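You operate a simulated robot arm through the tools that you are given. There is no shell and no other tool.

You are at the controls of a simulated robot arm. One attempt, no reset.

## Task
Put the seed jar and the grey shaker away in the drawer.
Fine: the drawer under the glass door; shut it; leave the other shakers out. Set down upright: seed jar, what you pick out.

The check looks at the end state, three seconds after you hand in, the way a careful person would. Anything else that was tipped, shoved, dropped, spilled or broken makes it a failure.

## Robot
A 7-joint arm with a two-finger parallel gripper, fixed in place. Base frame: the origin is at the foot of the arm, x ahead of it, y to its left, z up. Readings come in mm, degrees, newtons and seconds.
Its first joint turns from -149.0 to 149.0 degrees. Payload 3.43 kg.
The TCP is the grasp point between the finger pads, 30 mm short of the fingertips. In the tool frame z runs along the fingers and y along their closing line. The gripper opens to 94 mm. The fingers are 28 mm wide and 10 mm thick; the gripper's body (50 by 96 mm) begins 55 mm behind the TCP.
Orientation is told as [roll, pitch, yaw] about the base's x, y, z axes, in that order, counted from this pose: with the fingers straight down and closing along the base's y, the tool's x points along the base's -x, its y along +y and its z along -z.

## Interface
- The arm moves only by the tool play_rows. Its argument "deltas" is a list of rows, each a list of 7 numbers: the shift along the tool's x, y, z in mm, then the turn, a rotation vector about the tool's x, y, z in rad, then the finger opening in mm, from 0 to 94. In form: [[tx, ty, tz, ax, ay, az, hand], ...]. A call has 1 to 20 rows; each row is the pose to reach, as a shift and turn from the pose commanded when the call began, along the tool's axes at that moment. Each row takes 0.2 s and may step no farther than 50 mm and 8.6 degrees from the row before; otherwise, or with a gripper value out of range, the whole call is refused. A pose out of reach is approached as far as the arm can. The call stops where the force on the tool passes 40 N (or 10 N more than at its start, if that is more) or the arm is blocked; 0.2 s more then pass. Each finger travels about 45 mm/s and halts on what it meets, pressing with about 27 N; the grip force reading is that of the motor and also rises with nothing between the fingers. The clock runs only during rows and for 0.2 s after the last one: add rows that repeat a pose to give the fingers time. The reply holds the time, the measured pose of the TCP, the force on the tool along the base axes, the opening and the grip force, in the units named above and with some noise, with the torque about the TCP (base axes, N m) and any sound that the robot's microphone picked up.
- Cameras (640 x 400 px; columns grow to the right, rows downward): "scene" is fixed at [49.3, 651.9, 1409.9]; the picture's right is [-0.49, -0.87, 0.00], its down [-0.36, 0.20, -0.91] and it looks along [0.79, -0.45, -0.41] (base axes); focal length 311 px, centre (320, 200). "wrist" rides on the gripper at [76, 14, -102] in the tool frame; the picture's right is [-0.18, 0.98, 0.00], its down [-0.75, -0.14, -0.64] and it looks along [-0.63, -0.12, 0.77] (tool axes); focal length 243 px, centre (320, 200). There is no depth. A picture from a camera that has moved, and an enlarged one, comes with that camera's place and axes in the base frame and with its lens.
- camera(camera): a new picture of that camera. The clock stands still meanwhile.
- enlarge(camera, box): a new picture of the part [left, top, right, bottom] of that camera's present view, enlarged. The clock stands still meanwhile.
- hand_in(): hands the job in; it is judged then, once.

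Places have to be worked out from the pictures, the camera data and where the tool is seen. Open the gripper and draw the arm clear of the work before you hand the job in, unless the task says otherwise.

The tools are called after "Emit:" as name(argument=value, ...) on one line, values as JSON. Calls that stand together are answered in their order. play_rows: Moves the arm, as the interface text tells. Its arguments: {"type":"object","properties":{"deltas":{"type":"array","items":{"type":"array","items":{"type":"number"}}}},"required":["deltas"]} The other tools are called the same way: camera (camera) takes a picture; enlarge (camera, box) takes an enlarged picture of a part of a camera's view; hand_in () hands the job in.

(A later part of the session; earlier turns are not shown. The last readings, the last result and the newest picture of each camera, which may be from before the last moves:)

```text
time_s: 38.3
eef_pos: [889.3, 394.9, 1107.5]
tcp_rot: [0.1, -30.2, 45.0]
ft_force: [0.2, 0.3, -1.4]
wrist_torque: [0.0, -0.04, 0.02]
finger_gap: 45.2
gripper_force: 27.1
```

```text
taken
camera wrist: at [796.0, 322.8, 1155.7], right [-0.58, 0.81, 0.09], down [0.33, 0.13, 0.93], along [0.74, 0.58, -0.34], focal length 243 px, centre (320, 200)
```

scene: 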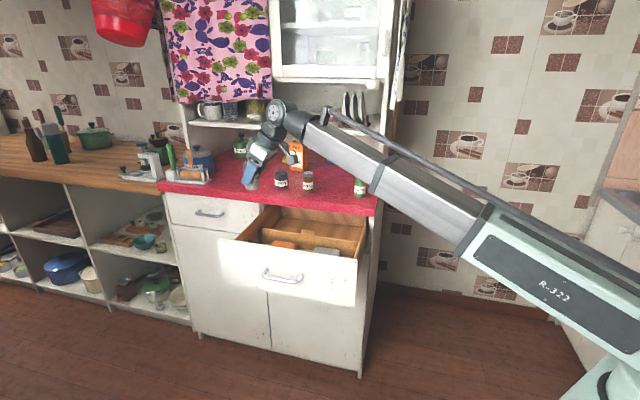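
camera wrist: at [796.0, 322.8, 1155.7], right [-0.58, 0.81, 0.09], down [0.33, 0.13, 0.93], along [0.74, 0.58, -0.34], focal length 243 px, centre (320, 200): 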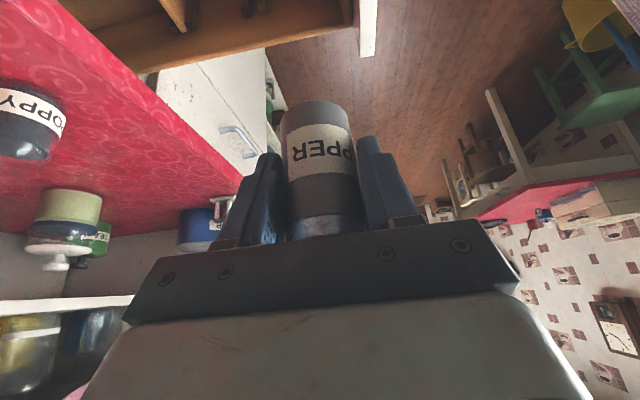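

The pepper is upright over the drawer and clear of the walls. I'll centre it deeper at n ≈ −366 and descend to just above the panel's top height.

Emit:
play_rows(deltas=[[10, -4, 15, 0, 0, 0, 36], [25, -8, 40, 0, 0, 0, 36], [40, -12, 65, 0, 0, 0, 36], [55, -16, 90, 0, 0, 0, 36], [70, -16.5, 115, 0, 0, 0, 36], [76.5, -16.5, 125.5, 0, 0, 0, 36], [76.5, -16.5, 125.5, 0, 0, 0, 36]])

Emit:
enlarge(camera="scene", box=[205, 150, 405, 275])

Emit:
camera(camera="wrist")

```text
time_s: 39.9
eef_pos: [896.8, 385.3, 957.5]
tcp_rot: [0.0, -30.3, 45.0]
ft_force: [-0.4, 1.0, -1.3]
wrist_torque: [0.02, 0.0, 0.0]
finger_gap: 45.0
gripper_force: 27.4
```

```text
3.20 times, centred on (305, 212) of scene
camera zoom: at [49.3, 651.9, 1409.9], right [-0.49, -0.87, 0.0], down [-0.36, 0.2, -0.91], along [0.79, -0.45, -0.41], focal length 994 px, centre (368, 160)
```

zoom: 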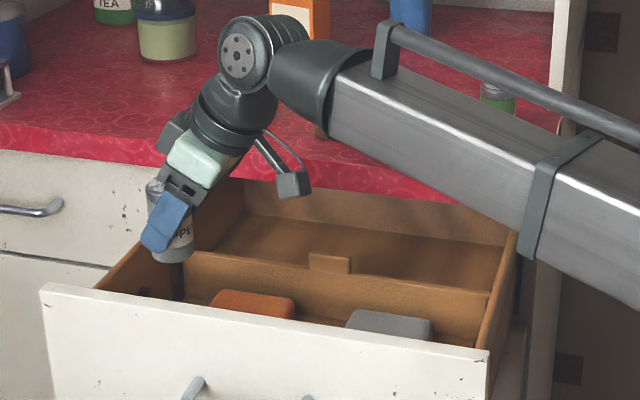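

```text
taken
camera wrist: at [803.6, 311.5, 1006.9], right [-0.58, 0.81, 0.09], down [0.33, 0.13, 0.93], along [0.74, 0.58, -0.34], focal length 243 px, centre (320, 200)
```

wrist: 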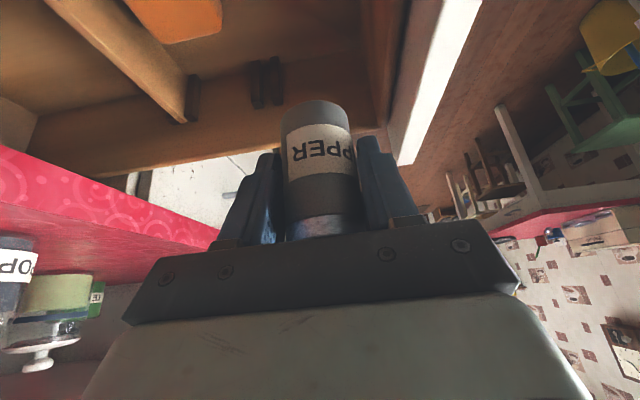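

The pepper is above the front compartment, to the left of the orange tin. I'll lower it 90 mm straight down, then check clearances, including the boom over the panel.

Emit:
play_rows(deltas=[[10, 0, 17.3, 0, 0, 0, 36], [20, 0, 34.6, 0, 0, 0, 36], [30, 0, 52, 0, 0, 0, 36], [40, 0, 69, 0, 0, 0, 36], [45, 0, 78, 0, 0, 0, 36], [45, 0, 78, 0, 0, 0, 36]])

Emit:
camera(camera="scene")

Emit:
camera(camera="wrist")

Emit:
enlarge(camera="scene", box=[205, 180, 405, 305])

```text
time_s: 41.3
eef_pos: [897.5, 384.6, 870.8]
tcp_rot: [0.0, -30.2, 45.0]
ft_force: [-0.2, 0.9, -0.9]
wrist_torque: [-0.02, -0.01, 0.05]
finger_gap: 45.3
gripper_force: 27.2
```

```text
taken
```

scene: 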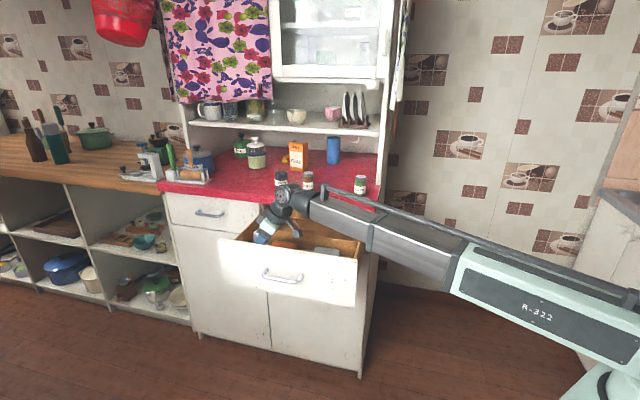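

```text
taken
camera wrist: at [803.5, 311.2, 918.7], right [-0.58, 0.81, 0.09], down [0.33, 0.13, 0.93], along [0.74, 0.58, -0.34], focal length 243 px, centre (320, 200)
```

wrist: 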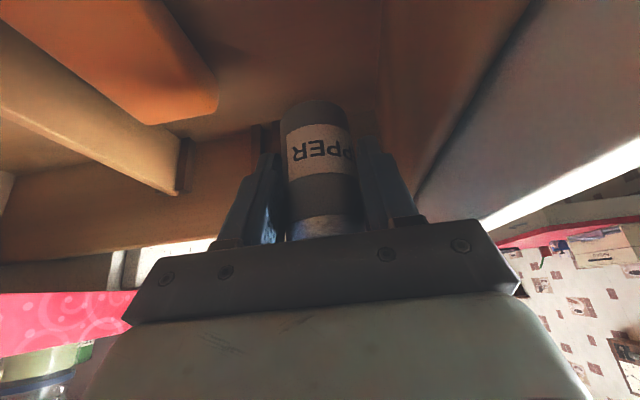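

```text
3.20 times, centred on (305, 242) of scene
camera zoom: at [49.3, 651.9, 1409.9], right [-0.49, -0.87, 0.0], down [-0.36, 0.2, -0.91], along [0.79, -0.45, -0.41], focal length 994 px, centre (368, 64)
```

zoom: 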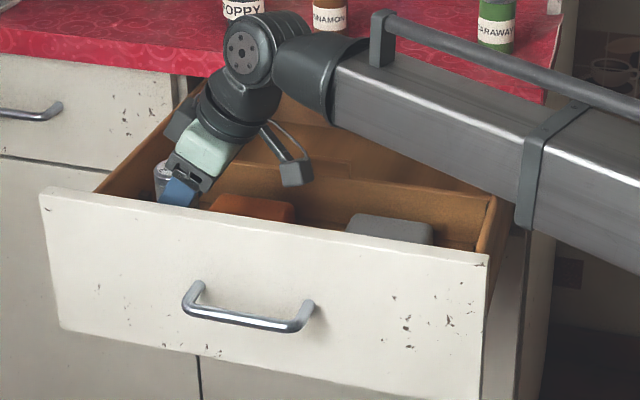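

Still clear. I estimate the drawer floor at z ≈ 767 and the shaker bottom at about 825. I'll lower another 40 mm.

Emit:
play_rows(deltas=[[5, 0, 8.7, 0, 0, 0, 36], [10, 0, 17.3, 0, 0, 0, 36], [15, 0, 26, 0, 0, 0, 36], [20, 0, 34.6, 0, 0, 0, 36], [20, 0, 34.6, 0, 0, 0, 36]])

Emit:
camera(camera="wrist")

Emit:
enlarge(camera="scene", box=[205, 180, 405, 305])

```text
time_s: 42.5
eef_pos: [897.2, 384.5, 830.7]
tcp_rot: [0.0, -30.2, 45.0]
ft_force: [0.8, 0.0, -0.7]
wrist_torque: [0.01, -0.03, 0.02]
finger_gap: 44.9
gripper_force: 27.1
```

```text
taken
camera wrist: at [804.7, 310.3, 879.7], right [-0.58, 0.81, 0.09], down [0.33, 0.13, 0.93], along [0.74, 0.58, -0.34], focal length 243 px, centre (320, 200)
```

wrist: 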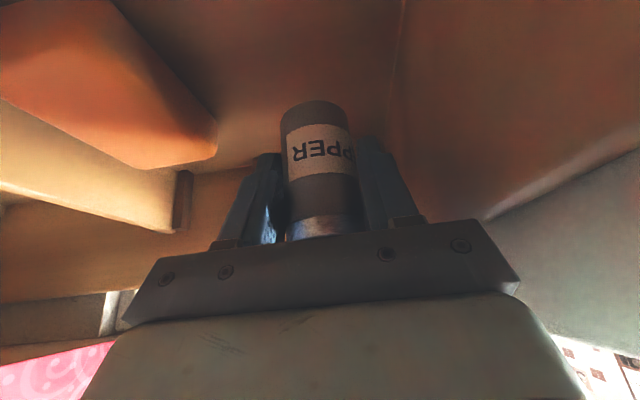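

```text
3.20 times, centred on (305, 242) of scene
camera zoom: at [49.3, 651.9, 1409.9], right [-0.49, -0.87, 0.0], down [-0.36, 0.2, -0.91], along [0.79, -0.45, -0.41], focal length 994 px, centre (368, 64)
```

zoom: 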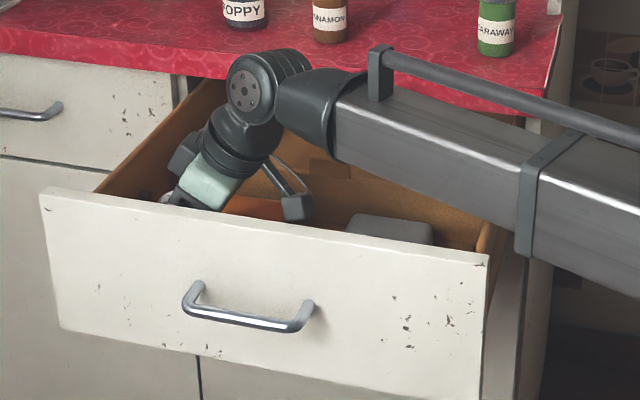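

The shaker bottom is about 785 and the floor about 768. I'll descend in small steps until contact.

Emit:
play_rows(deltas=[[2, 0, 3.5, 0, 0, 0, 36], [4, 0, 6.9, 0, 0, 0, 36], [6, 0, 10.4, 0, 0, 0, 36], [6, 0, 10.4, 0, 0, 0, 36]])

```text
time_s: 43.5
eef_pos: [897.4, 383.0, 819.2]
tcp_rot: [0.1, -30.2, 45.1]
ft_force: [0.3, 0.0, -0.7]
wrist_torque: [0.0, 0.02, 0.01]
finger_gap: 45.1
gripper_force: 26.8
```

No contact yet. I'll continue in 1–2 mm steps.

Emit:
play_rows(deltas=[[0.75, 0, 1.3, 0, 0, 0, 36], [1.5, 0, 2.6, 0, 0, 0, 36], [2, 0, 3.5, 0, 0, 0, 36], [2, 0, 3.5, 0, 0, 0, 36]])

```text
time_s: 44.5
eef_pos: [898.2, 383.5, 814.2]
tcp_rot: [0.1, -30.2, 45.0]
ft_force: [-0.6, -0.1, -1.3]
wrist_torque: [0.01, 0.02, -0.01]
finger_gap: 45.0
gripper_force: 27.2
```

Emit:
enlarge(camera="wrist", box=[160, 40, 480, 240])

Emit:
play_rows(deltas=[[0.5, 0, 0.87, 0, 0, 0, 36], [1, 0, 1.7, 0, 0, 0, 36], [1.5, 0, 2.6, 0, 0, 0, 36], [1.5, 0, 2.6, 0, 0, 0, 36]])

```text
2.00 times, centred on (320, 140) of wrist
camera zoom: at [805.4, 310.6, 862.9], right [-0.58, 0.81, 0.09], down [0.33, 0.13, 0.93], along [0.74, 0.58, -0.34], focal length 485 px, centre (320, 320)
```

zoom: 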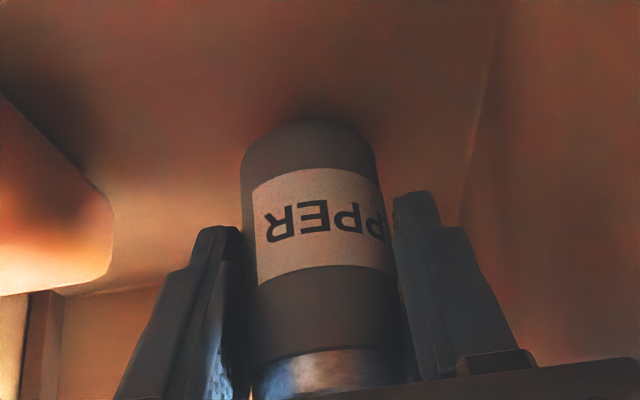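

```text
time_s: 45.5
eef_pos: [900.3, 383.7, 810.7]
tcp_rot: [0.1, -30.3, 45.0]
ft_force: [0.5, -0.1, -0.4]
wrist_torque: [0.02, 0.02, -0.03]
finger_gap: 45.2
gripper_force: 27.0
```

Still free. I'll continue in 1 mm steps.

Emit:
play_rows(deltas=[[0.5, 0, 0.87, 0, 0, 0, 36], [1, 0, 1.7, 0, 0, 0, 36], [1.5, 0, 2.6, 0, 0, 0, 36], [1.5, 0, 2.6, 0, 0, 0, 36]])

```text
time_s: 46.5
eef_pos: [898.9, 383.1, 808.4]
tcp_rot: [0.0, -30.2, 45.0]
ft_force: [1.3, -0.2, -0.1]
wrist_torque: [0.02, 0.02, -0.01]
finger_gap: 44.9
gripper_force: 26.9
```

Emit:
play_rows(deltas=[[0.5, 0, 0.87, 0, 0, 0, 36], [1, 0, 1.7, 0, 0, 0, 36], [1.5, 0, 2.6, 0, 0, 0, 36], [1.5, 0, 2.6, 0, 0, 0, 36]])

Emit:
enlarge(camera="wrist", box=[160, 40, 480, 240])

```text
time_s: 47.5
eef_pos: [899.2, 384.9, 805.2]
tcp_rot: [0.0, -30.2, 45.0]
ft_force: [-0.4, 0.2, -0.3]
wrist_torque: [-0.01, 0.0, -0.03]
finger_gap: 44.9
gripper_force: 26.7
```

```text
2.00 times, centred on (320, 140) of wrist
camera zoom: at [805.2, 310.9, 854.7], right [-0.58, 0.81, 0.09], down [0.33, 0.13, 0.93], along [0.74, 0.58, -0.34], focal length 485 px, centre (320, 320)
```

zoom: 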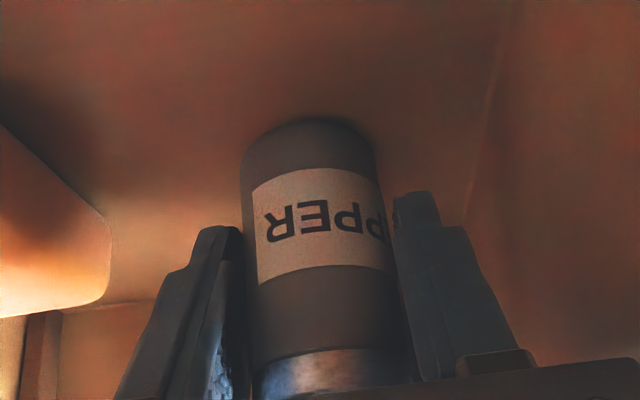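

The contact shadow is closing, so the floor is only a few mm away. I'll keep going.

Emit:
play_rows(deltas=[[0.5, 0, 0.87, 0, 0, 0, 36], [1, 0, 1.7, 0, 0, 0, 36], [1.5, 0, 2.6, 0, 0, 0, 36], [1.5, 0, 2.6, 0, 0, 0, 36]])

```text
time_s: 48.5
eef_pos: [898.9, 384.1, 804.3]
tcp_rot: [0.0, -30.4, 45.1]
ft_force: [4.4, 0.3, 11.4]
wrist_torque: [0.2, -0.07, -0.08]
finger_gap: 45.0
gripper_force: 26.8
```

Floor contact shows as Fz +11 N. I'll relax 1 mm, open to 60 mm, and retreat along the tool axis.

Emit:
play_rows(deltas=[[-0.6, 0, -1, 0, 0, 0, 36], [-0.6, 0, -1, 0, 0, 0, 44], [-0.6, 0, -1, 0, 0, 0, 50], [-0.6, 0, -1, 0, 0, 0, 56], [-0.6, 0, -1, 0, 0, 0, 60], [-0.6, 0, -1, 0, 0, 0, 60]])

Emit:
enlarge(camera="wrist", box=[160, 40, 480, 240])

```text
time_s: 49.9
eef_pos: [897.5, 383.2, 803.9]
tcp_rot: [0.0, -30.2, 44.9]
ft_force: [-0.2, -0.2, 0.3]
wrist_torque: [-0.02, -0.02, -0.01]
finger_gap: 60.1
gripper_force: 0.0
```

```text
2.00 times, centred on (320, 140) of wrist
camera zoom: at [804.8, 310.7, 852.7], right [-0.58, 0.81, 0.09], down [0.33, 0.13, 0.93], along [0.74, 0.58, -0.34], focal length 485 px, centre (320, 320)
```

zoom: 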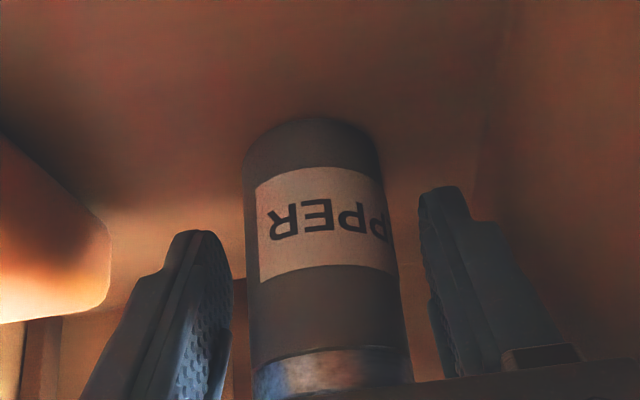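

Released and standing upright. I'll retreat along the tool axis, then go straight up.

Emit:
play_rows(deltas=[[0, 0, -15, 0, 0, 0, 60], [0, 0, -35, 0, 0, 0, 60], [0, 0, -60, 0, 0, 0, 60], [0, 0, -85, 0, 0, 0, 60], [-15, 0, -115, 0, 0, 0, 60], [-35, 0, -150, 0, 0, 0, 60], [-57, 0, -188, 0, 0, 0, 60], [-80, 0, -228, 0, 0, 0, 60], [-100, 0, -262, 0, 0, 0, 60], [-110, 0, -280, 0, 0, 0, 60], [-110, 0, -280, 0, 0, 0, 60]])

Emit:
camera(camera="scene")

Emit:
camera(camera="wrist")

```text
time_s: 52.3
eef_pos: [867.0, 348.3, 1097.6]
tcp_rot: [0.0, -30.2, 45.0]
ft_force: [-0.7, -0.3, -0.7]
wrist_torque: [0.04, 0.0, 0.0]
finger_gap: 60.1
gripper_force: 0.1
```

```text
taken
```

scene: 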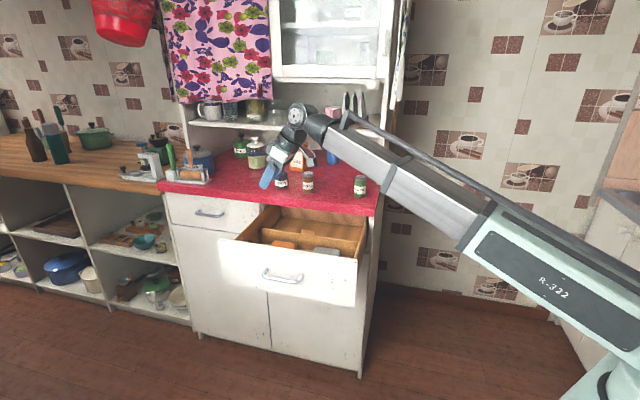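

```text
taken
camera wrist: at [774.3, 274.9, 1146.5], right [-0.58, 0.81, 0.09], down [0.33, 0.13, 0.93], along [0.74, 0.58, -0.35], focal length 243 px, centre (320, 200)
```

wrist: 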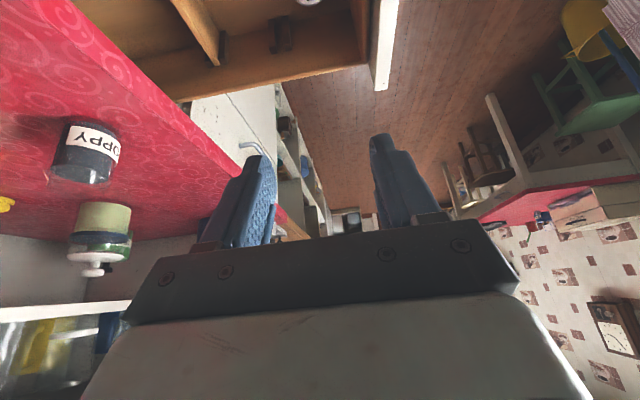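

The pepper is standing in the drawer. Next I'll yaw back to 0° and move in front of the poppy jar at y ≈ 222, ready to tilt further for the longer reach.

Emit:
play_rows(deltas=[[6, -18, -4, 0.056, 0, 0.097, 80], [12, -36, -8, 0.113, 0, 0.194, 80], [19, -54, -11, 0.169, 0, 0.29, 80], [25, -72, -15, 0.226, 0, 0.387, 80], [32, -90, -19, 0.282, 0, 0.484, 80], [38, -108, -22, 0.339, 0, 0.581, 80], [44.6, -126.6, -26, 0.395, 0, 0.678, 80], [44.6, -126.6, -26, 0.395, 0, 0.678, 80]])

Emit:
camera(camera="wrist")

```text
time_s: 54.1
eef_pos: [921.3, 224.4, 1100.4]
tcp_rot: [0.0, -30.2, 0.1]
ft_force: [-0.4, 0.5, 0.5]
wrist_torque: [-0.03, -0.01, 0.0]
finger_gap: 80.2
gripper_force: 0.1
```

```text
taken
camera wrist: at [803.4, 238.4, 1149.5], right [0.16, 0.98, 0.09], down [0.33, -0.14, 0.93], along [0.93, -0.12, -0.35], focal length 243 px, centre (320, 200)
```

wrist: 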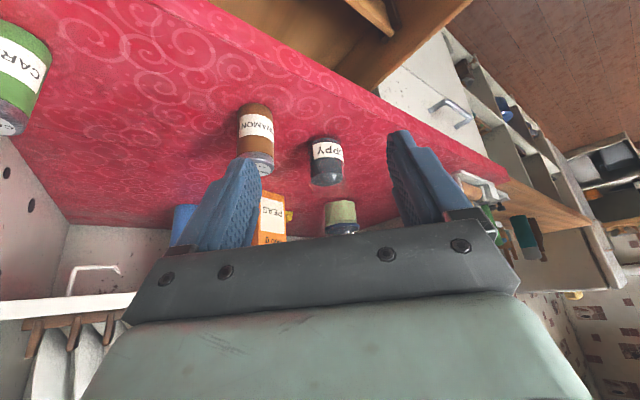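

Emit:
enlarge(camera="wrist", box=[210, 80, 410, 205])

Emit:
enlarge(camera="scene", box=[265, 155, 325, 195])

```text
3.20 times, centred on (310, 142) of wrist
camera zoom: at [803.4, 238.4, 1149.5], right [0.16, 0.98, 0.09], down [0.33, -0.14, 0.93], along [0.93, -0.12, -0.35], focal length 776 px, centre (352, 384)
```

zoom: 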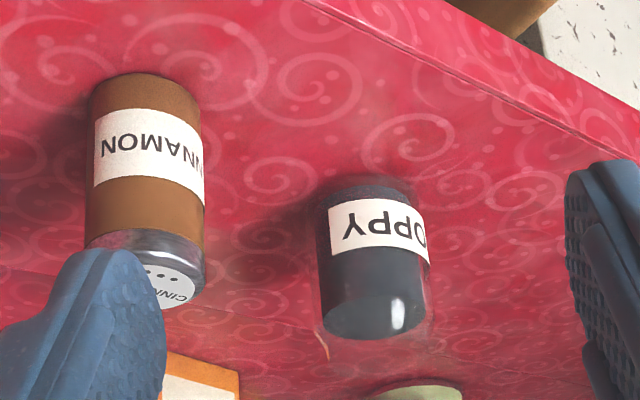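

```text
10.00 times, centred on (295, 175) of scene
camera zoom: at [49.3, 651.9, 1409.9], right [-0.49, -0.87, 0.0], down [-0.36, 0.2, -0.91], along [0.79, -0.45, -0.41], focal length 3107 px, centre (570, 450)
```

zoom: 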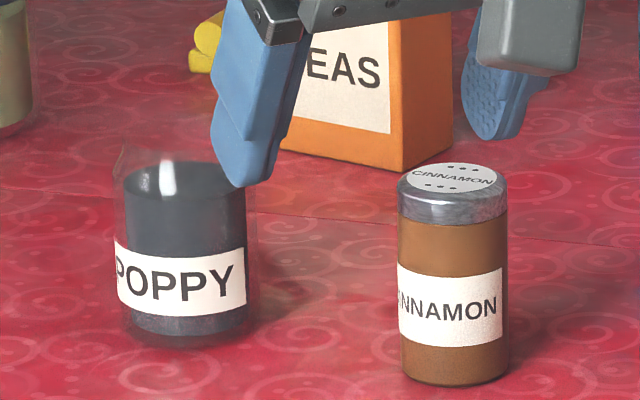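

The poppy jar is an open glass of seeds, about 56 mm across, near (1122,213). I'll tilt to about 52° and move to a pre-grasp point on its axis line.

Emit:
play_rows(deltas=[[-13, -3, 9, 0, -0.095, 0, 80], [-27, -6, 18, 0, -0.19, 0, 80], [-40, -9, 27, 0, -0.286, 0, 80], [-53, -11, 35.6, 0, -0.381, 0, 80], [-53, -11, 35.6, 0, -0.381, 0, 80]])

Emit:
camera(camera="wrist")

Emit:
camera(camera="scene")

```text
time_s: 55.3
eef_pos: [984.3, 213.6, 1094.4]
tcp_rot: [0.1, -52.1, 0.0]
ft_force: [0.0, 0.6, 0.4]
wrist_torque: [-0.02, -0.01, 0.02]
finger_gap: 80.1
gripper_force: 0.0
```

```text
taken
camera wrist: at [855.4, 227.3, 1096.8], right [0.11, 0.98, 0.15], down [-0.04, -0.14, 0.99], along [0.99, -0.12, 0.03], focal length 243 px, centre (320, 200)
```

wrist: 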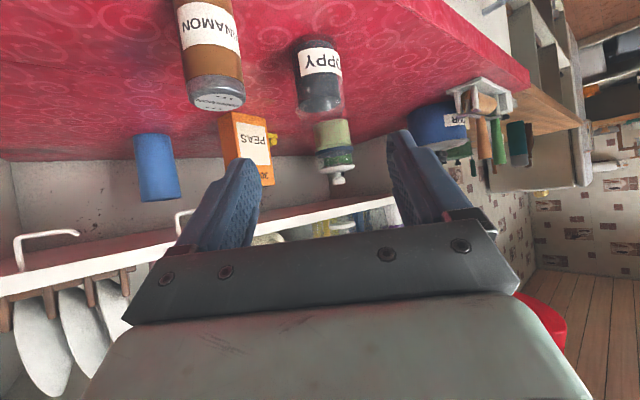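

```text
taken
```

scene: 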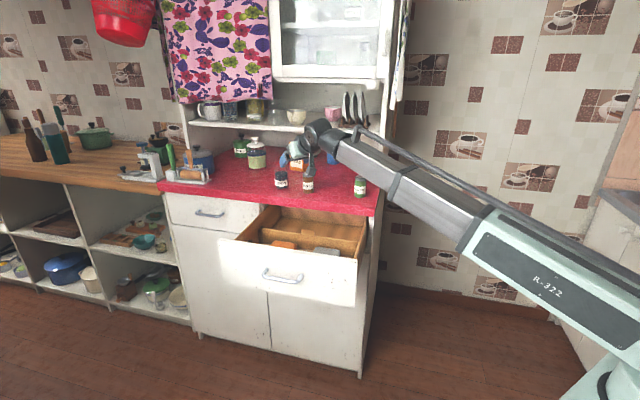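

Refined: the poppy axis is about (1119,211), rim at about 1015, and cinnamon about (1036,138). I'll advance 90 mm along the axis with a 74 mm opening, then check.

Emit:
play_rows(deltas=[[0, -1, 20, 0, 0, 0, 74], [0, -2, 45, 0, 0, 0, 74], [0.5, -2.6, 70, 0, 0, 0, 74], [0.5, -2.6, 90, 0, 0, 0, 74], [0.5, -2.6, 90, 0, 0, 0, 74]])

Emit:
camera(camera="wrist")

Emit:
enlarge(camera="scene", box=[250, 110, 370, 200])

```text
time_s: 56.5
eef_pos: [1052.6, 210.6, 1038.9]
tcp_rot: [0.1, -52.0, 0.0]
ft_force: [-0.3, 0.4, -0.1]
wrist_torque: [-0.01, -0.04, 0.02]
finger_gap: 74.0
gripper_force: 0.1
```

```text
taken
camera wrist: at [924.6, 224.3, 1040.4], right [0.11, 0.98, 0.15], down [-0.04, -0.14, 0.99], along [0.99, -0.12, 0.03], focal length 243 px, centre (320, 200)
```

wrist: 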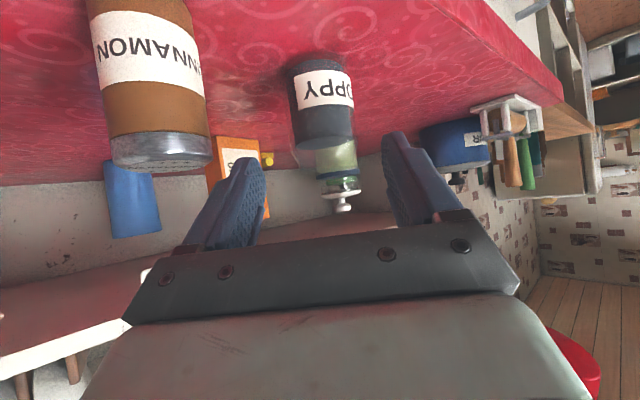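

```text
4.44 times, centred on (310, 155) of scene
camera zoom: at [49.3, 651.9, 1409.9], right [-0.49, -0.87, 0.0], down [-0.36, 0.2, -0.91], along [0.79, -0.45, -0.41], focal length 1381 px, centre (364, 400)
```

zoom: 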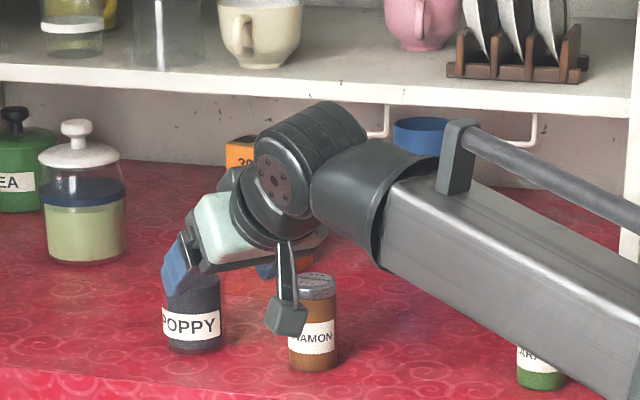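

The jar is centred between the fingers at about (1121,213). I'll advance the last 85 mm slowly.

Emit:
play_rows(deltas=[[0, 2, 15, 0, 0, 0, 76], [-0.5, 2.4, 30, 0, 0, 0, 76], [-1, 2.4, 45, 0, 0, 0, 76], [-1.5, 2.4, 60, 0, 0, 0, 76], [-1.9, 2.4, 75, 0, 0, 0, 76], [-1.9, 2.4, 85, 0, 0, 0, 76], [-1.9, 2.4, 85, 0, 0, 0, 76]])

Emit:
camera(camera="wrist")

Emit:
enlarge(camera="scene", box=[250, 110, 370, 200])

```text
time_s: 58.1
eef_pos: [1121.8, 214.3, 989.6]
tcp_rot: [0.1, -51.9, 0.0]
ft_force: [0.7, 0.1, 0.3]
wrist_torque: [0.0, -0.01, 0.02]
finger_gap: 76.2
gripper_force: 0.0
```

```text
taken
camera wrist: at [993.3, 227.3, 991.1], right [0.11, 0.98, 0.15], down [-0.04, -0.14, 0.99], along [0.99, -0.12, 0.03], focal length 243 px, centre (320, 200)
```

wrist: 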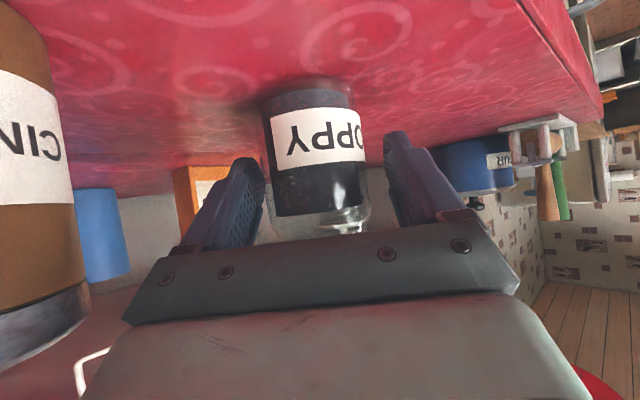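

```text
4.44 times, centred on (310, 155) of scene
camera zoom: at [49.3, 651.9, 1409.9], right [-0.49, -0.87, 0.0], down [-0.36, 0.2, -0.91], along [0.79, -0.45, -0.41], focal length 1381 px, centre (364, 400)
```

zoom: 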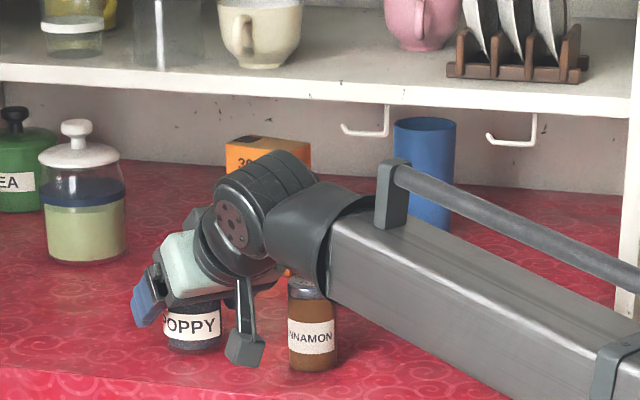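

The jar is centred at the TCP. Closing gently.

Emit:
play_rows(deltas=[[0, 0, 0, 0, 0, 0, 68], [0, 0, 0, 0, 0, 0, 62], [0, 0, 0, 0, 0, 0, 56], [0, 0, 0, 0, 0, 0, 52], [0, 0, 0, 0, 0, 0, 48], [0, 0, 0, 0, 0, 0, 48]])

Emit:
camera(camera="wrist")

```text
time_s: 59.5
eef_pos: [1120.7, 213.8, 990.5]
tcp_rot: [0.1, -52.1, -0.1]
ft_force: [-1.8, 1.7, 3.7]
wrist_torque: [0.11, 0.04, 0.08]
finger_gap: 58.2
gripper_force: 27.0
```

```text
taken
camera wrist: at [993.1, 227.4, 991.5], right [0.11, 0.98, 0.15], down [-0.04, -0.14, 0.99], along [0.99, -0.12, 0.03], focal length 243 px, centre (320, 200)
```

wrist: 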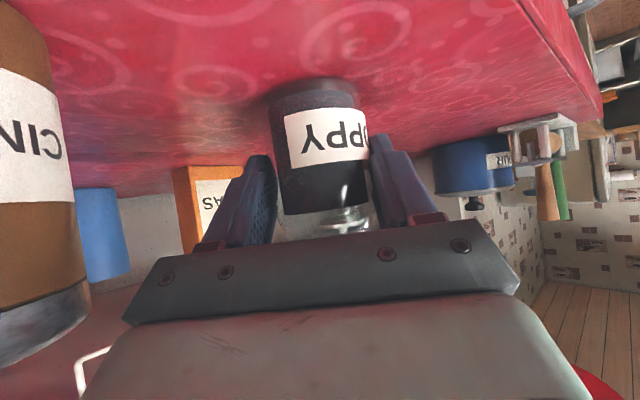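

Gripped at 58 mm with the jar upright. I'll lift slowly, straight up.

Emit:
play_rows(deltas=[[-2, 0, -1.5, 0, 0, 0, 48], [-5.5, 0, -4.3, 0, 0, 0, 48], [-12, 0, -9.2, 0, 0, 0, 48], [-22, 0, -17, 0, 0, 0, 48], [-33, 0, -26, 0, 0, 0, 48], [-46, 0, -36, 0, 0, 0, 48], [-60, 0, -46.5, 0, 0, 0, 48], [-72, 0, -56, 0, 0, 0, 48], [-82, 0, -64, 0, 0, 0, 48], [-90, 0, -70, 0, 0, 0, 48], [-94.6, 0, -73.7, 0, 0, 0, 48], [-94.6, 0, -73.7, 0, 0, 0, 48]])

Emit:
camera(camera="wrist")

Emit:
enlarge(camera="scene", box=[230, 90, 390, 210])

```text
time_s: 62.1
eef_pos: [1122.2, 214.2, 1109.5]
tcp_rot: [0.0, -52.0, 0.1]
ft_force: [-0.2, 0.0, -1.4]
wrist_torque: [0.01, 0.04, 0.0]
finger_gap: 56.4
gripper_force: 27.1
```

```text
taken
camera wrist: at [993.8, 228.1, 1111.1], right [0.11, 0.98, 0.15], down [-0.04, -0.14, 0.99], along [0.99, -0.12, 0.03], focal length 243 px, centre (320, 200)
```

wrist: 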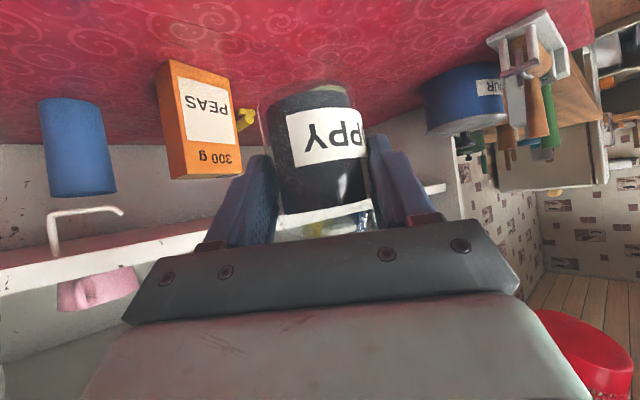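

```text
3.33 times, centred on (310, 150) of scene
camera zoom: at [49.3, 651.9, 1409.9], right [-0.49, -0.87, 0.0], down [-0.36, 0.2, -0.91], along [0.79, -0.45, -0.41], focal length 1036 px, centre (353, 367)
```

zoom: 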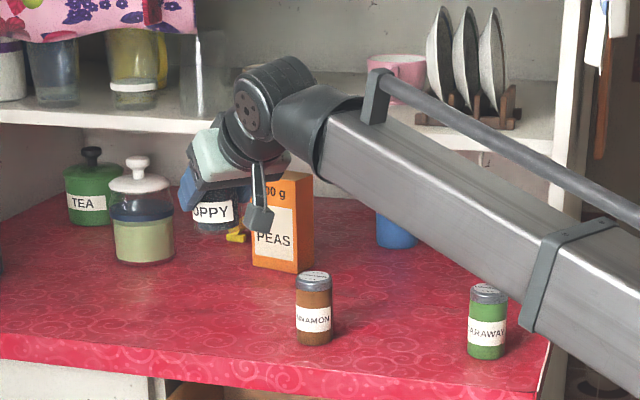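

Lifted, but the gap changed slightly from 58.2 to 56.4 mm, so I'll check how upright the jar is.

Emit:
enlarge(camera="wrist", box=[220, 60, 420, 260])

Emit:
enlarge(camera="scene", box=[270, 115, 320, 150])

```text
2.00 times, centred on (320, 160) of wrist
camera zoom: at [993.8, 228.1, 1111.1], right [0.11, 0.98, 0.15], down [-0.04, -0.14, 0.99], along [0.99, -0.12, 0.03], focal length 485 px, centre (320, 280)
```

zoom: 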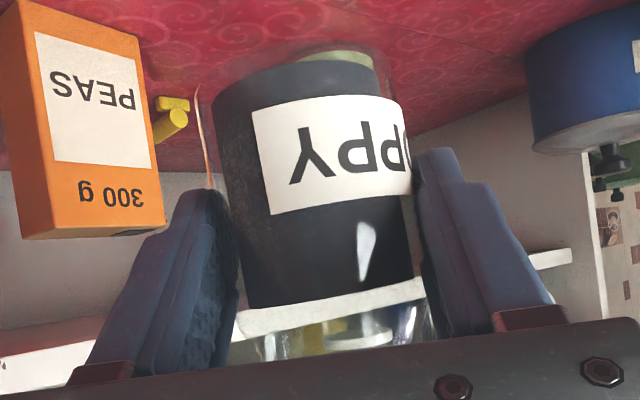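

```text
11.43 times, centred on (295, 132) of scene
camera zoom: at [49.3, 651.9, 1409.9], right [-0.49, -0.87, 0.0], down [-0.36, 0.2, -0.91], along [0.79, -0.45, -0.41], focal length 3551 px, centre (606, 971)
```

zoom: 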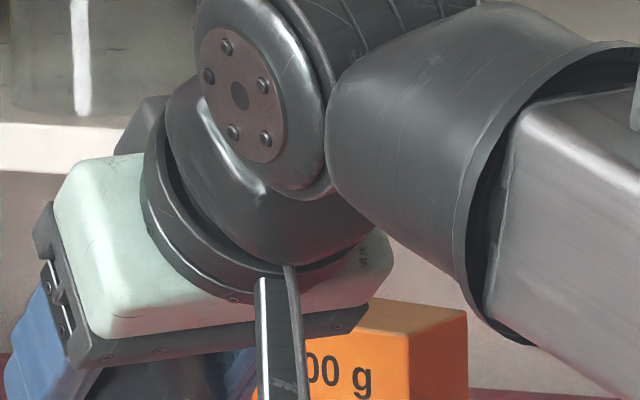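

The jar is upright within about 1–2°. I'll carry it slowly over to the vacated pepper spot, about (972,76), passing well above the cinnamon.

Emit:
play_rows(deltas=[[2, -3, -2.6, 0, 0, 0, 48], [6.5, -9.7, -8.3, 0, 0, 0, 48], [14, -21, -18, 0, 0, 0, 48], [23, -34.5, -29.5, 0, 0, 0, 48], [32, -48, -41, 0, 0, 0, 48], [41.5, -62, -53, 0, 0, 0, 48], [51, -76, -65, 0, 0, 0, 48], [60, -90, -77, 0, 0, 0, 48], [69, -103, -88.5, 0, 0, 0, 48], [78, -116.5, -100, 0, 0, 0, 48], [86, -128.5, -110, 0, 0, 0, 48], [90.5, -135, -115.7, 0, 0, 0, 48], [92.4, -138, -118.2, 0, 0, 0, 48], [92.4, -138, -118.2, 0, 0, 0, 48]])

Emit:
camera(camera="wrist")

Emit:
enlarge(camera="scene", box=[250, 90, 410, 210])

```text
time_s: 65.1
eef_pos: [973.7, 75.3, 1108.8]
tcp_rot: [-0.1, -52.0, 0.0]
ft_force: [-0.4, -1.1, -1.0]
wrist_torque: [-0.01, 0.02, 0.03]
finger_gap: 56.2
gripper_force: 27.1
```

```text
taken
camera wrist: at [845.7, 89.1, 1110.5], right [0.11, 0.98, 0.15], down [-0.04, -0.14, 0.99], along [0.99, -0.12, 0.03], focal length 243 px, centre (320, 200)
```

wrist: 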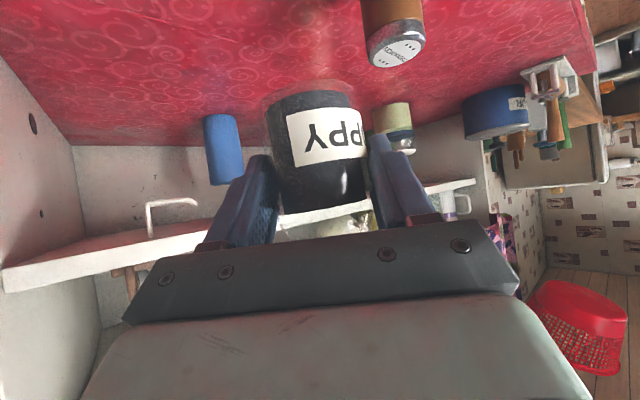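

```text
3.33 times, centred on (330, 150) of scene
camera zoom: at [49.3, 651.9, 1409.9], right [-0.49, -0.87, 0.0], down [-0.36, 0.2, -0.91], along [0.79, -0.45, -0.41], focal length 1036 px, centre (287, 367)
```

zoom: 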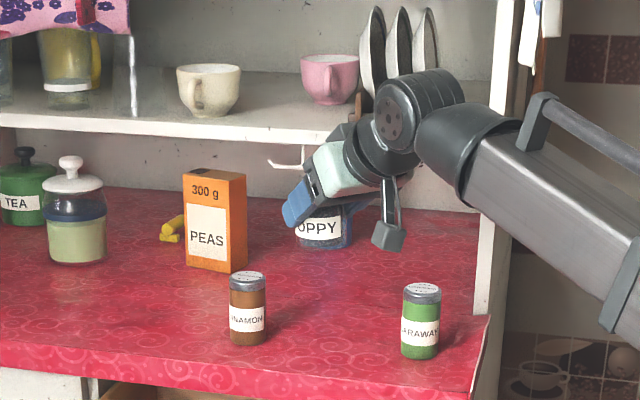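

Now I'll lower it toward the counter; contact is expected at TCP z ≈ 990.

Emit:
play_rows(deltas=[[3, 0, 2.3, 0, 0, 0, 48], [10, 0, 7.8, 0, 0, 0, 48], [22, 0, 17, 0, 0, 0, 48], [35, 0, 27.4, 0, 0, 0, 48], [48, 0, 37.5, 0, 0, 0, 48], [61, 0, 47.7, 0, 0, 0, 48], [72, 0, 56, 0, 0, 0, 48], [81, 0, 63.3, 0, 0, 0, 48], [86, 0, 67, 0, 0, 0, 48], [88.3, 0, 69, 0, 0, 0, 48], [88.3, 0, 69, 0, 0, 0, 48]])

Emit:
camera(camera="wrist")

```text
time_s: 67.5
eef_pos: [974.0, 74.7, 997.6]
tcp_rot: [0.1, -52.0, 0.0]
ft_force: [-0.7, -0.2, -1.2]
wrist_torque: [0.02, -0.01, -0.01]
finger_gap: 55.7
gripper_force: 27.1
```

```text
taken
camera wrist: at [845.8, 89.5, 1000.2], right [0.11, 0.98, 0.15], down [-0.04, -0.14, 0.99], along [0.99, -0.12, 0.03], focal length 243 px, centre (320, 200)
```

wrist: 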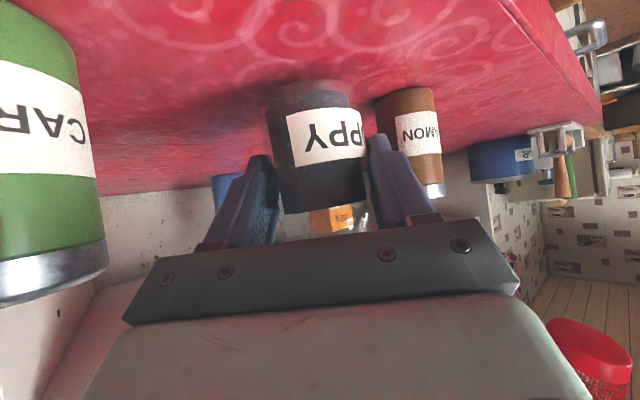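

The gap is creeping down to 55.7 mm, so I'll set the jar down promptly in small steps.

Emit:
play_rows(deltas=[[1.6, 0, 1.2, 0, 0, 0, 48], [3.2, 0, 2.5, 0, 0, 0, 48], [4.7, 0, 3.7, 0, 0, 0, 48], [4.7, 0, 3.7, 0, 0, 0, 48]])

```text
time_s: 68.5
eef_pos: [973.6, 76.3, 992.5]
tcp_rot: [0.1, -52.0, 0.0]
ft_force: [0.3, 0.0, -1.5]
wrist_torque: [0.0, 0.03, -0.03]
finger_gap: 55.9
gripper_force: 27.0
```

Emit:
play_rows(deltas=[[0.8, 0, 0.6, 0, 0, 0, 48], [1.6, 0, 1.2, 0, 0, 0, 48], [2.4, 0, 1.85, 0, 0, 0, 48], [2.4, 0, 1.85, 0, 0, 0, 48]])

```text
time_s: 69.5
eef_pos: [973.3, 72.7, 989.8]
tcp_rot: [0.0, -52.3, 0.1]
ft_force: [-0.2, -6.7, 16.4]
wrist_torque: [0.11, -0.06, -0.01]
finger_gap: 56.2
gripper_force: 26.9
```

Contact with the counter (Fz +16 N). I'll relax slightly and open slowly so the jar settles flat.

Emit:
play_rows(deltas=[[-0.6, 0, -0.5, 0, 0, 0, 52], [-0.6, 0, -0.5, 0, 0, 0, 56], [-0.6, 0, -0.5, 0, 0, 0, 59], [-0.6, 0, -0.5, 0, 0, 0, 62], [-0.6, 0, -0.5, 0, 0, 0, 66], [-0.6, 0, -0.5, 0, 0, 0, 72], [-0.6, 0, -0.5, 0, 0, 0, 76], [-0.6, 0, -0.5, 0, 0, 0, 76]])

Emit:
camera(camera="wrist")

Emit:
enlarge(camera="scene", box=[280, 120, 400, 210])

```text
time_s: 71.3
eef_pos: [973.8, 75.5, 988.7]
tcp_rot: [0.1, -52.0, 0.0]
ft_force: [0.0, -0.6, -1.0]
wrist_torque: [0.03, -0.01, 0.02]
finger_gap: 75.9
gripper_force: 0.0
```

```text
taken
camera wrist: at [844.9, 89.3, 990.5], right [0.11, 0.98, 0.15], down [-0.04, -0.14, 0.99], along [0.99, -0.12, 0.03], focal length 243 px, centre (320, 200)
```

wrist: 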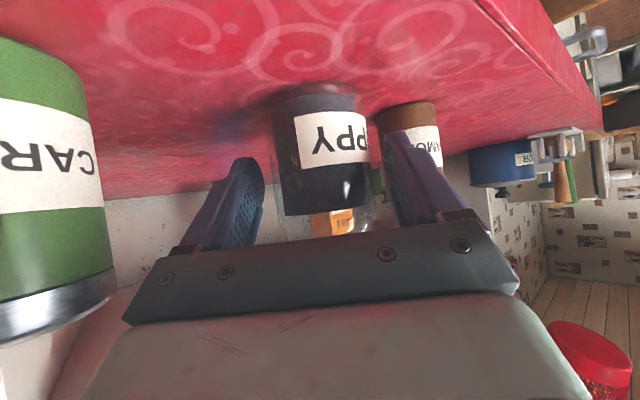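

```text
4.44 times, centred on (340, 165) of scene
camera zoom: at [49.3, 651.9, 1409.9], right [-0.49, -0.87, 0.0], down [-0.36, 0.2, -0.91], along [0.79, -0.45, -0.41], focal length 1381 px, centre (231, 356)
```

zoom: 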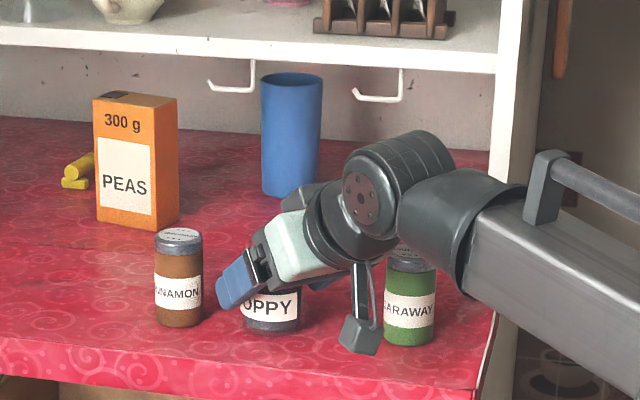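

The jar stands upright near (979,76). I'll retreat along the tool axis, then reduce the tilt to 30° for the re-grasp.

Emit:
play_rows(deltas=[[0, 0, -10, 0, 0, 0, 78], [0, 0, -25, 0, 0, 0, 80], [0, 0, -45, 0, 0, 0, 80], [0, 0, -70, 0, 0, 0, 80], [0, 0, -95, 0, 0, 0, 80], [0, 0, -115, 0, 0, 0, 80], [0, 0, -130, 0, 0, 0, 80], [0, 0, -130, 0, 0, 0, 80]])

Emit:
play_rows(deltas=[[0, 0, 0, 0, 0.096, 0, 80], [0, 0, 0, 0, 0.192, 0, 80], [0, 0, 0, 0, 0.288, 0, 80], [0, 0, 0, 0, 0.384, 0, 80], [0, 0, 0, 0, 0.384, 0, 80]])

Emit:
camera(camera="wrist")

Emit:
enlarge(camera="scene", box=[280, 120, 400, 210])

```text
time_s: 73.1
eef_pos: [871.4, 75.7, 1071.3]
tcp_rot: [0.2, -51.9, -0.1]
ft_force: [-0.1, -0.2, -1.0]
wrist_torque: [-0.02, -0.01, -0.02]
finger_gap: 80.3
gripper_force: 0.0
```

```text
time_s: 74.3
eef_pos: [869.0, 75.7, 1071.2]
tcp_rot: [0.0, -30.0, 0.1]
ft_force: [-0.4, -1.6, -0.1]
wrist_torque: [0.02, 0.02, 0.04]
finger_gap: 80.0
gripper_force: 0.1
```

```text
taken
camera wrist: at [752.1, 89.1, 1119.4], right [0.16, 0.98, 0.09], down [0.33, -0.14, 0.93], along [0.93, -0.12, -0.35], focal length 243 px, centre (320, 200)
```

wrist: 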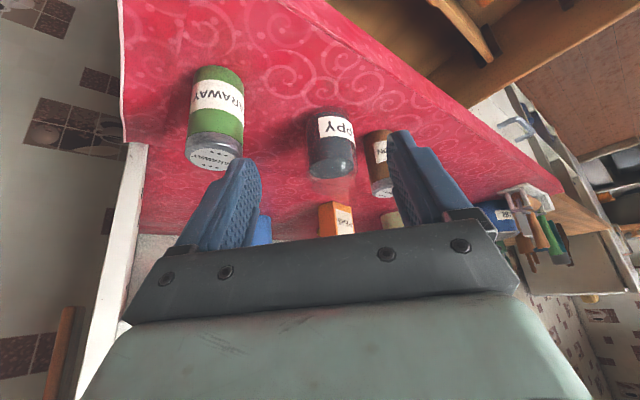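

```text
4.44 times, centred on (340, 165) of scene
camera zoom: at [49.3, 651.9, 1409.9], right [-0.49, -0.87, 0.0], down [-0.36, 0.2, -0.91], along [0.79, -0.45, -0.41], focal length 1381 px, centre (231, 356)
```

zoom: 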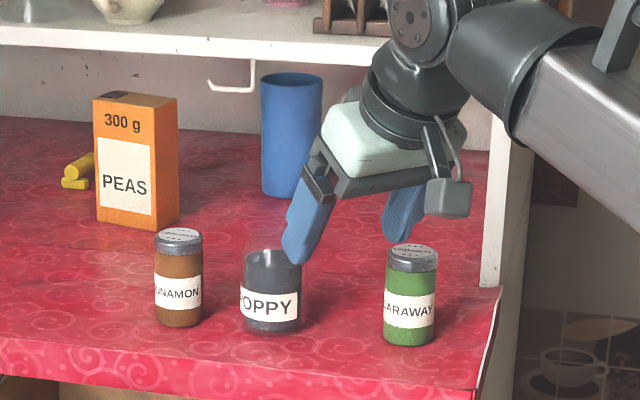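

The jar stands upright at about (977,77). I'll move to the 30° pre-grasp point 110 mm back along the tool axis.

Emit:
play_rows(deltas=[[-18, 0.5, 6, 0, 0, 0, 78], [-36, 1, 11, 0, 0, 0, 78], [-52.8, 1.3, 16.6, 0, 0, 0, 78], [-52.8, 1.3, 16.6, 0, 0, 0, 78]])

Emit:
enlarge(camera="wrist", box=[160, 40, 480, 240])

```text
time_s: 75.3
eef_pos: [925.2, 75.6, 1082.5]
tcp_rot: [0.0, -30.0, 0.2]
ft_force: [-0.3, 0.5, -0.8]
wrist_torque: [0.03, 0.0, 0.0]
finger_gap: 77.9
gripper_force: 0.1
```

```text
2.00 times, centred on (320, 140) of wrist
camera zoom: at [806.2, 90.2, 1131.0], right [0.16, 0.98, 0.09], down [0.33, -0.14, 0.93], along [0.93, -0.12, -0.35], focal length 485 px, centre (320, 320)
```

zoom: 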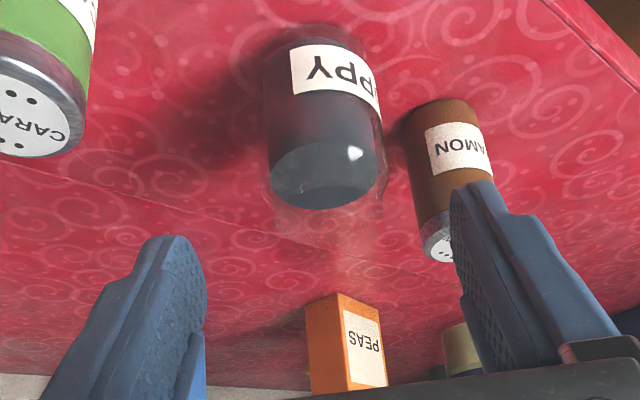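

The jar axis is about (975,77). I'll advance with a 72 mm opening, first 70 mm.

Emit:
play_rows(deltas=[[0, 1, 20, 0, 0, 0, 74], [1, 1.2, 45, 0, 0, 0, 72], [2, 1.2, 60, 0, 0, 0, 72], [2, 1.2, 70, 0, 0, 0, 72], [2, 1.2, 70, 0, 0, 0, 72]])

Emit:
camera(camera="wrist")

Emit:
enlarge(camera="scene", box=[280, 130, 400, 220])

```text
time_s: 76.5
eef_pos: [958.9, 78.7, 1020.8]
tcp_rot: [0.1, -30.0, 0.0]
ft_force: [-0.9, 0.3, 0.3]
wrist_torque: [0.01, -0.01, -0.03]
finger_gap: 71.8
gripper_force: 0.1
```

```text
taken
camera wrist: at [840.7, 92.8, 1069.7], right [0.16, 0.98, 0.09], down [0.33, -0.14, 0.93], along [0.93, -0.12, -0.35], focal length 243 px, centre (320, 200)
```

wrist: 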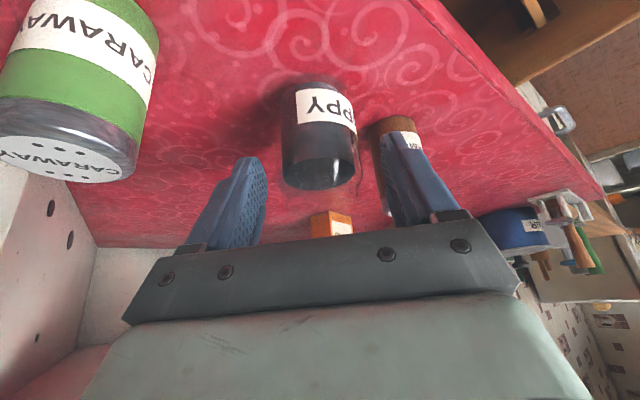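

```text
4.44 times, centred on (340, 175) of scene
camera zoom: at [49.3, 651.9, 1409.9], right [-0.49, -0.87, 0.0], down [-0.36, 0.2, -0.91], along [0.79, -0.45, -0.41], focal length 1381 px, centre (231, 311)
```

zoom: 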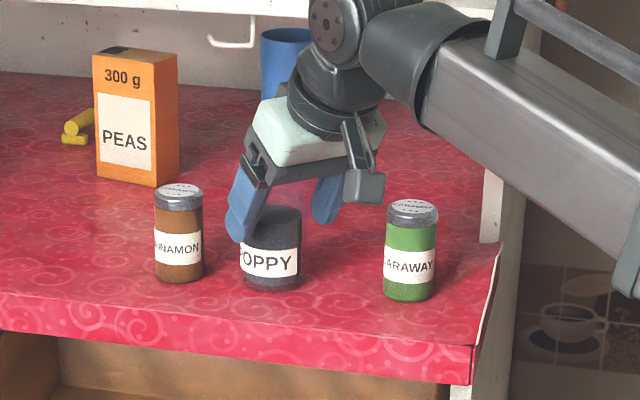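

Alignment is good. I'll do the final 36 mm, then close.

Emit:
play_rows(deltas=[[1, 0, 12, 0, 0, 0, 72], [2.5, 0, 24, 0, 0, 0, 72], [3.5, 0, 36, 0, 0, 0, 72], [3.5, 0, 36, 0, 0, 0, 72]])

Emit:
camera(camera="wrist")

Emit:
enlarge(camera="scene", box=[300, 150, 370, 200])

```text
time_s: 77.5
eef_pos: [973.0, 79.3, 988.1]
tcp_rot: [-0.1, -30.0, 0.1]
ft_force: [-0.3, -0.2, -0.6]
wrist_torque: [0.0, 0.02, -0.01]
finger_gap: 71.9
gripper_force: 0.0
```

```text
taken
camera wrist: at [855.4, 93.2, 1037.0], right [0.16, 0.98, 0.09], down [0.33, -0.14, 0.93], along [0.93, -0.12, -0.35], focal length 243 px, centre (320, 200)
```

wrist: 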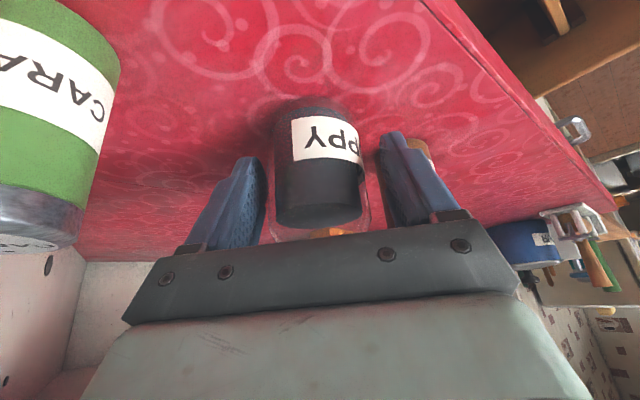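

```text
8.00 times, centred on (335, 175) of scene
camera zoom: at [49.3, 651.9, 1409.9], right [-0.49, -0.87, 0.0], down [-0.36, 0.2, -0.91], along [0.79, -0.45, -0.41], focal length 2486 px, centre (200, 400)
```

zoom: 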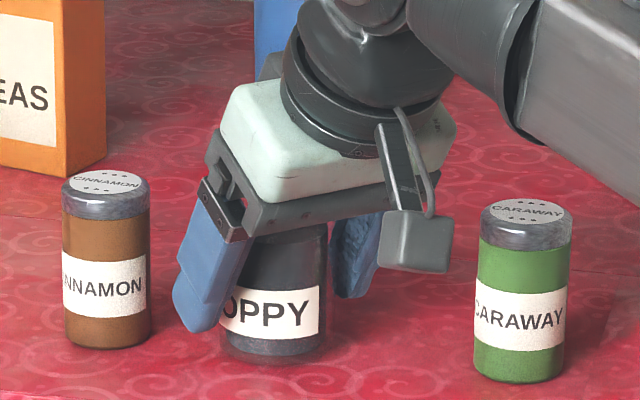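

The jar is centred. Closing.

Emit:
play_rows(deltas=[[0, 0, 0, 0, 0, 0, 66], [0, 0, 0, 0, 0, 0, 60], [0, 0, 0, 0, 0, 0, 55], [0, 0, 0, 0, 0, 0, 50], [0, 0, 0, 0, 0, 0, 48], [0, 0, 0, 0, 0, 0, 48]])

Emit:
enlarge(camera="wrist", box=[160, 60, 480, 260])

```text
time_s: 78.9
eef_pos: [973.7, 78.6, 988.6]
tcp_rot: [0.0, -30.1, 0.1]
ft_force: [0.8, -0.5, 1.6]
wrist_torque: [-0.03, -0.01, 0.01]
finger_gap: 55.7
gripper_force: 26.9
```

```text
2.00 times, centred on (320, 160) of wrist
camera zoom: at [855.3, 93.2, 1037.1], right [0.16, 0.98, 0.09], down [0.33, -0.14, 0.93], along [0.93, -0.12, -0.35], focal length 485 px, centre (320, 280)
```

zoom: 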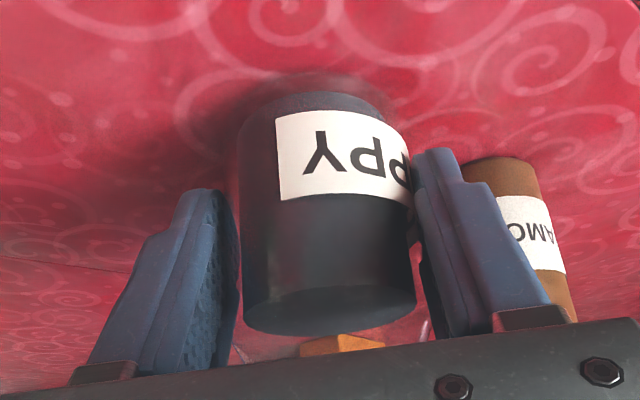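

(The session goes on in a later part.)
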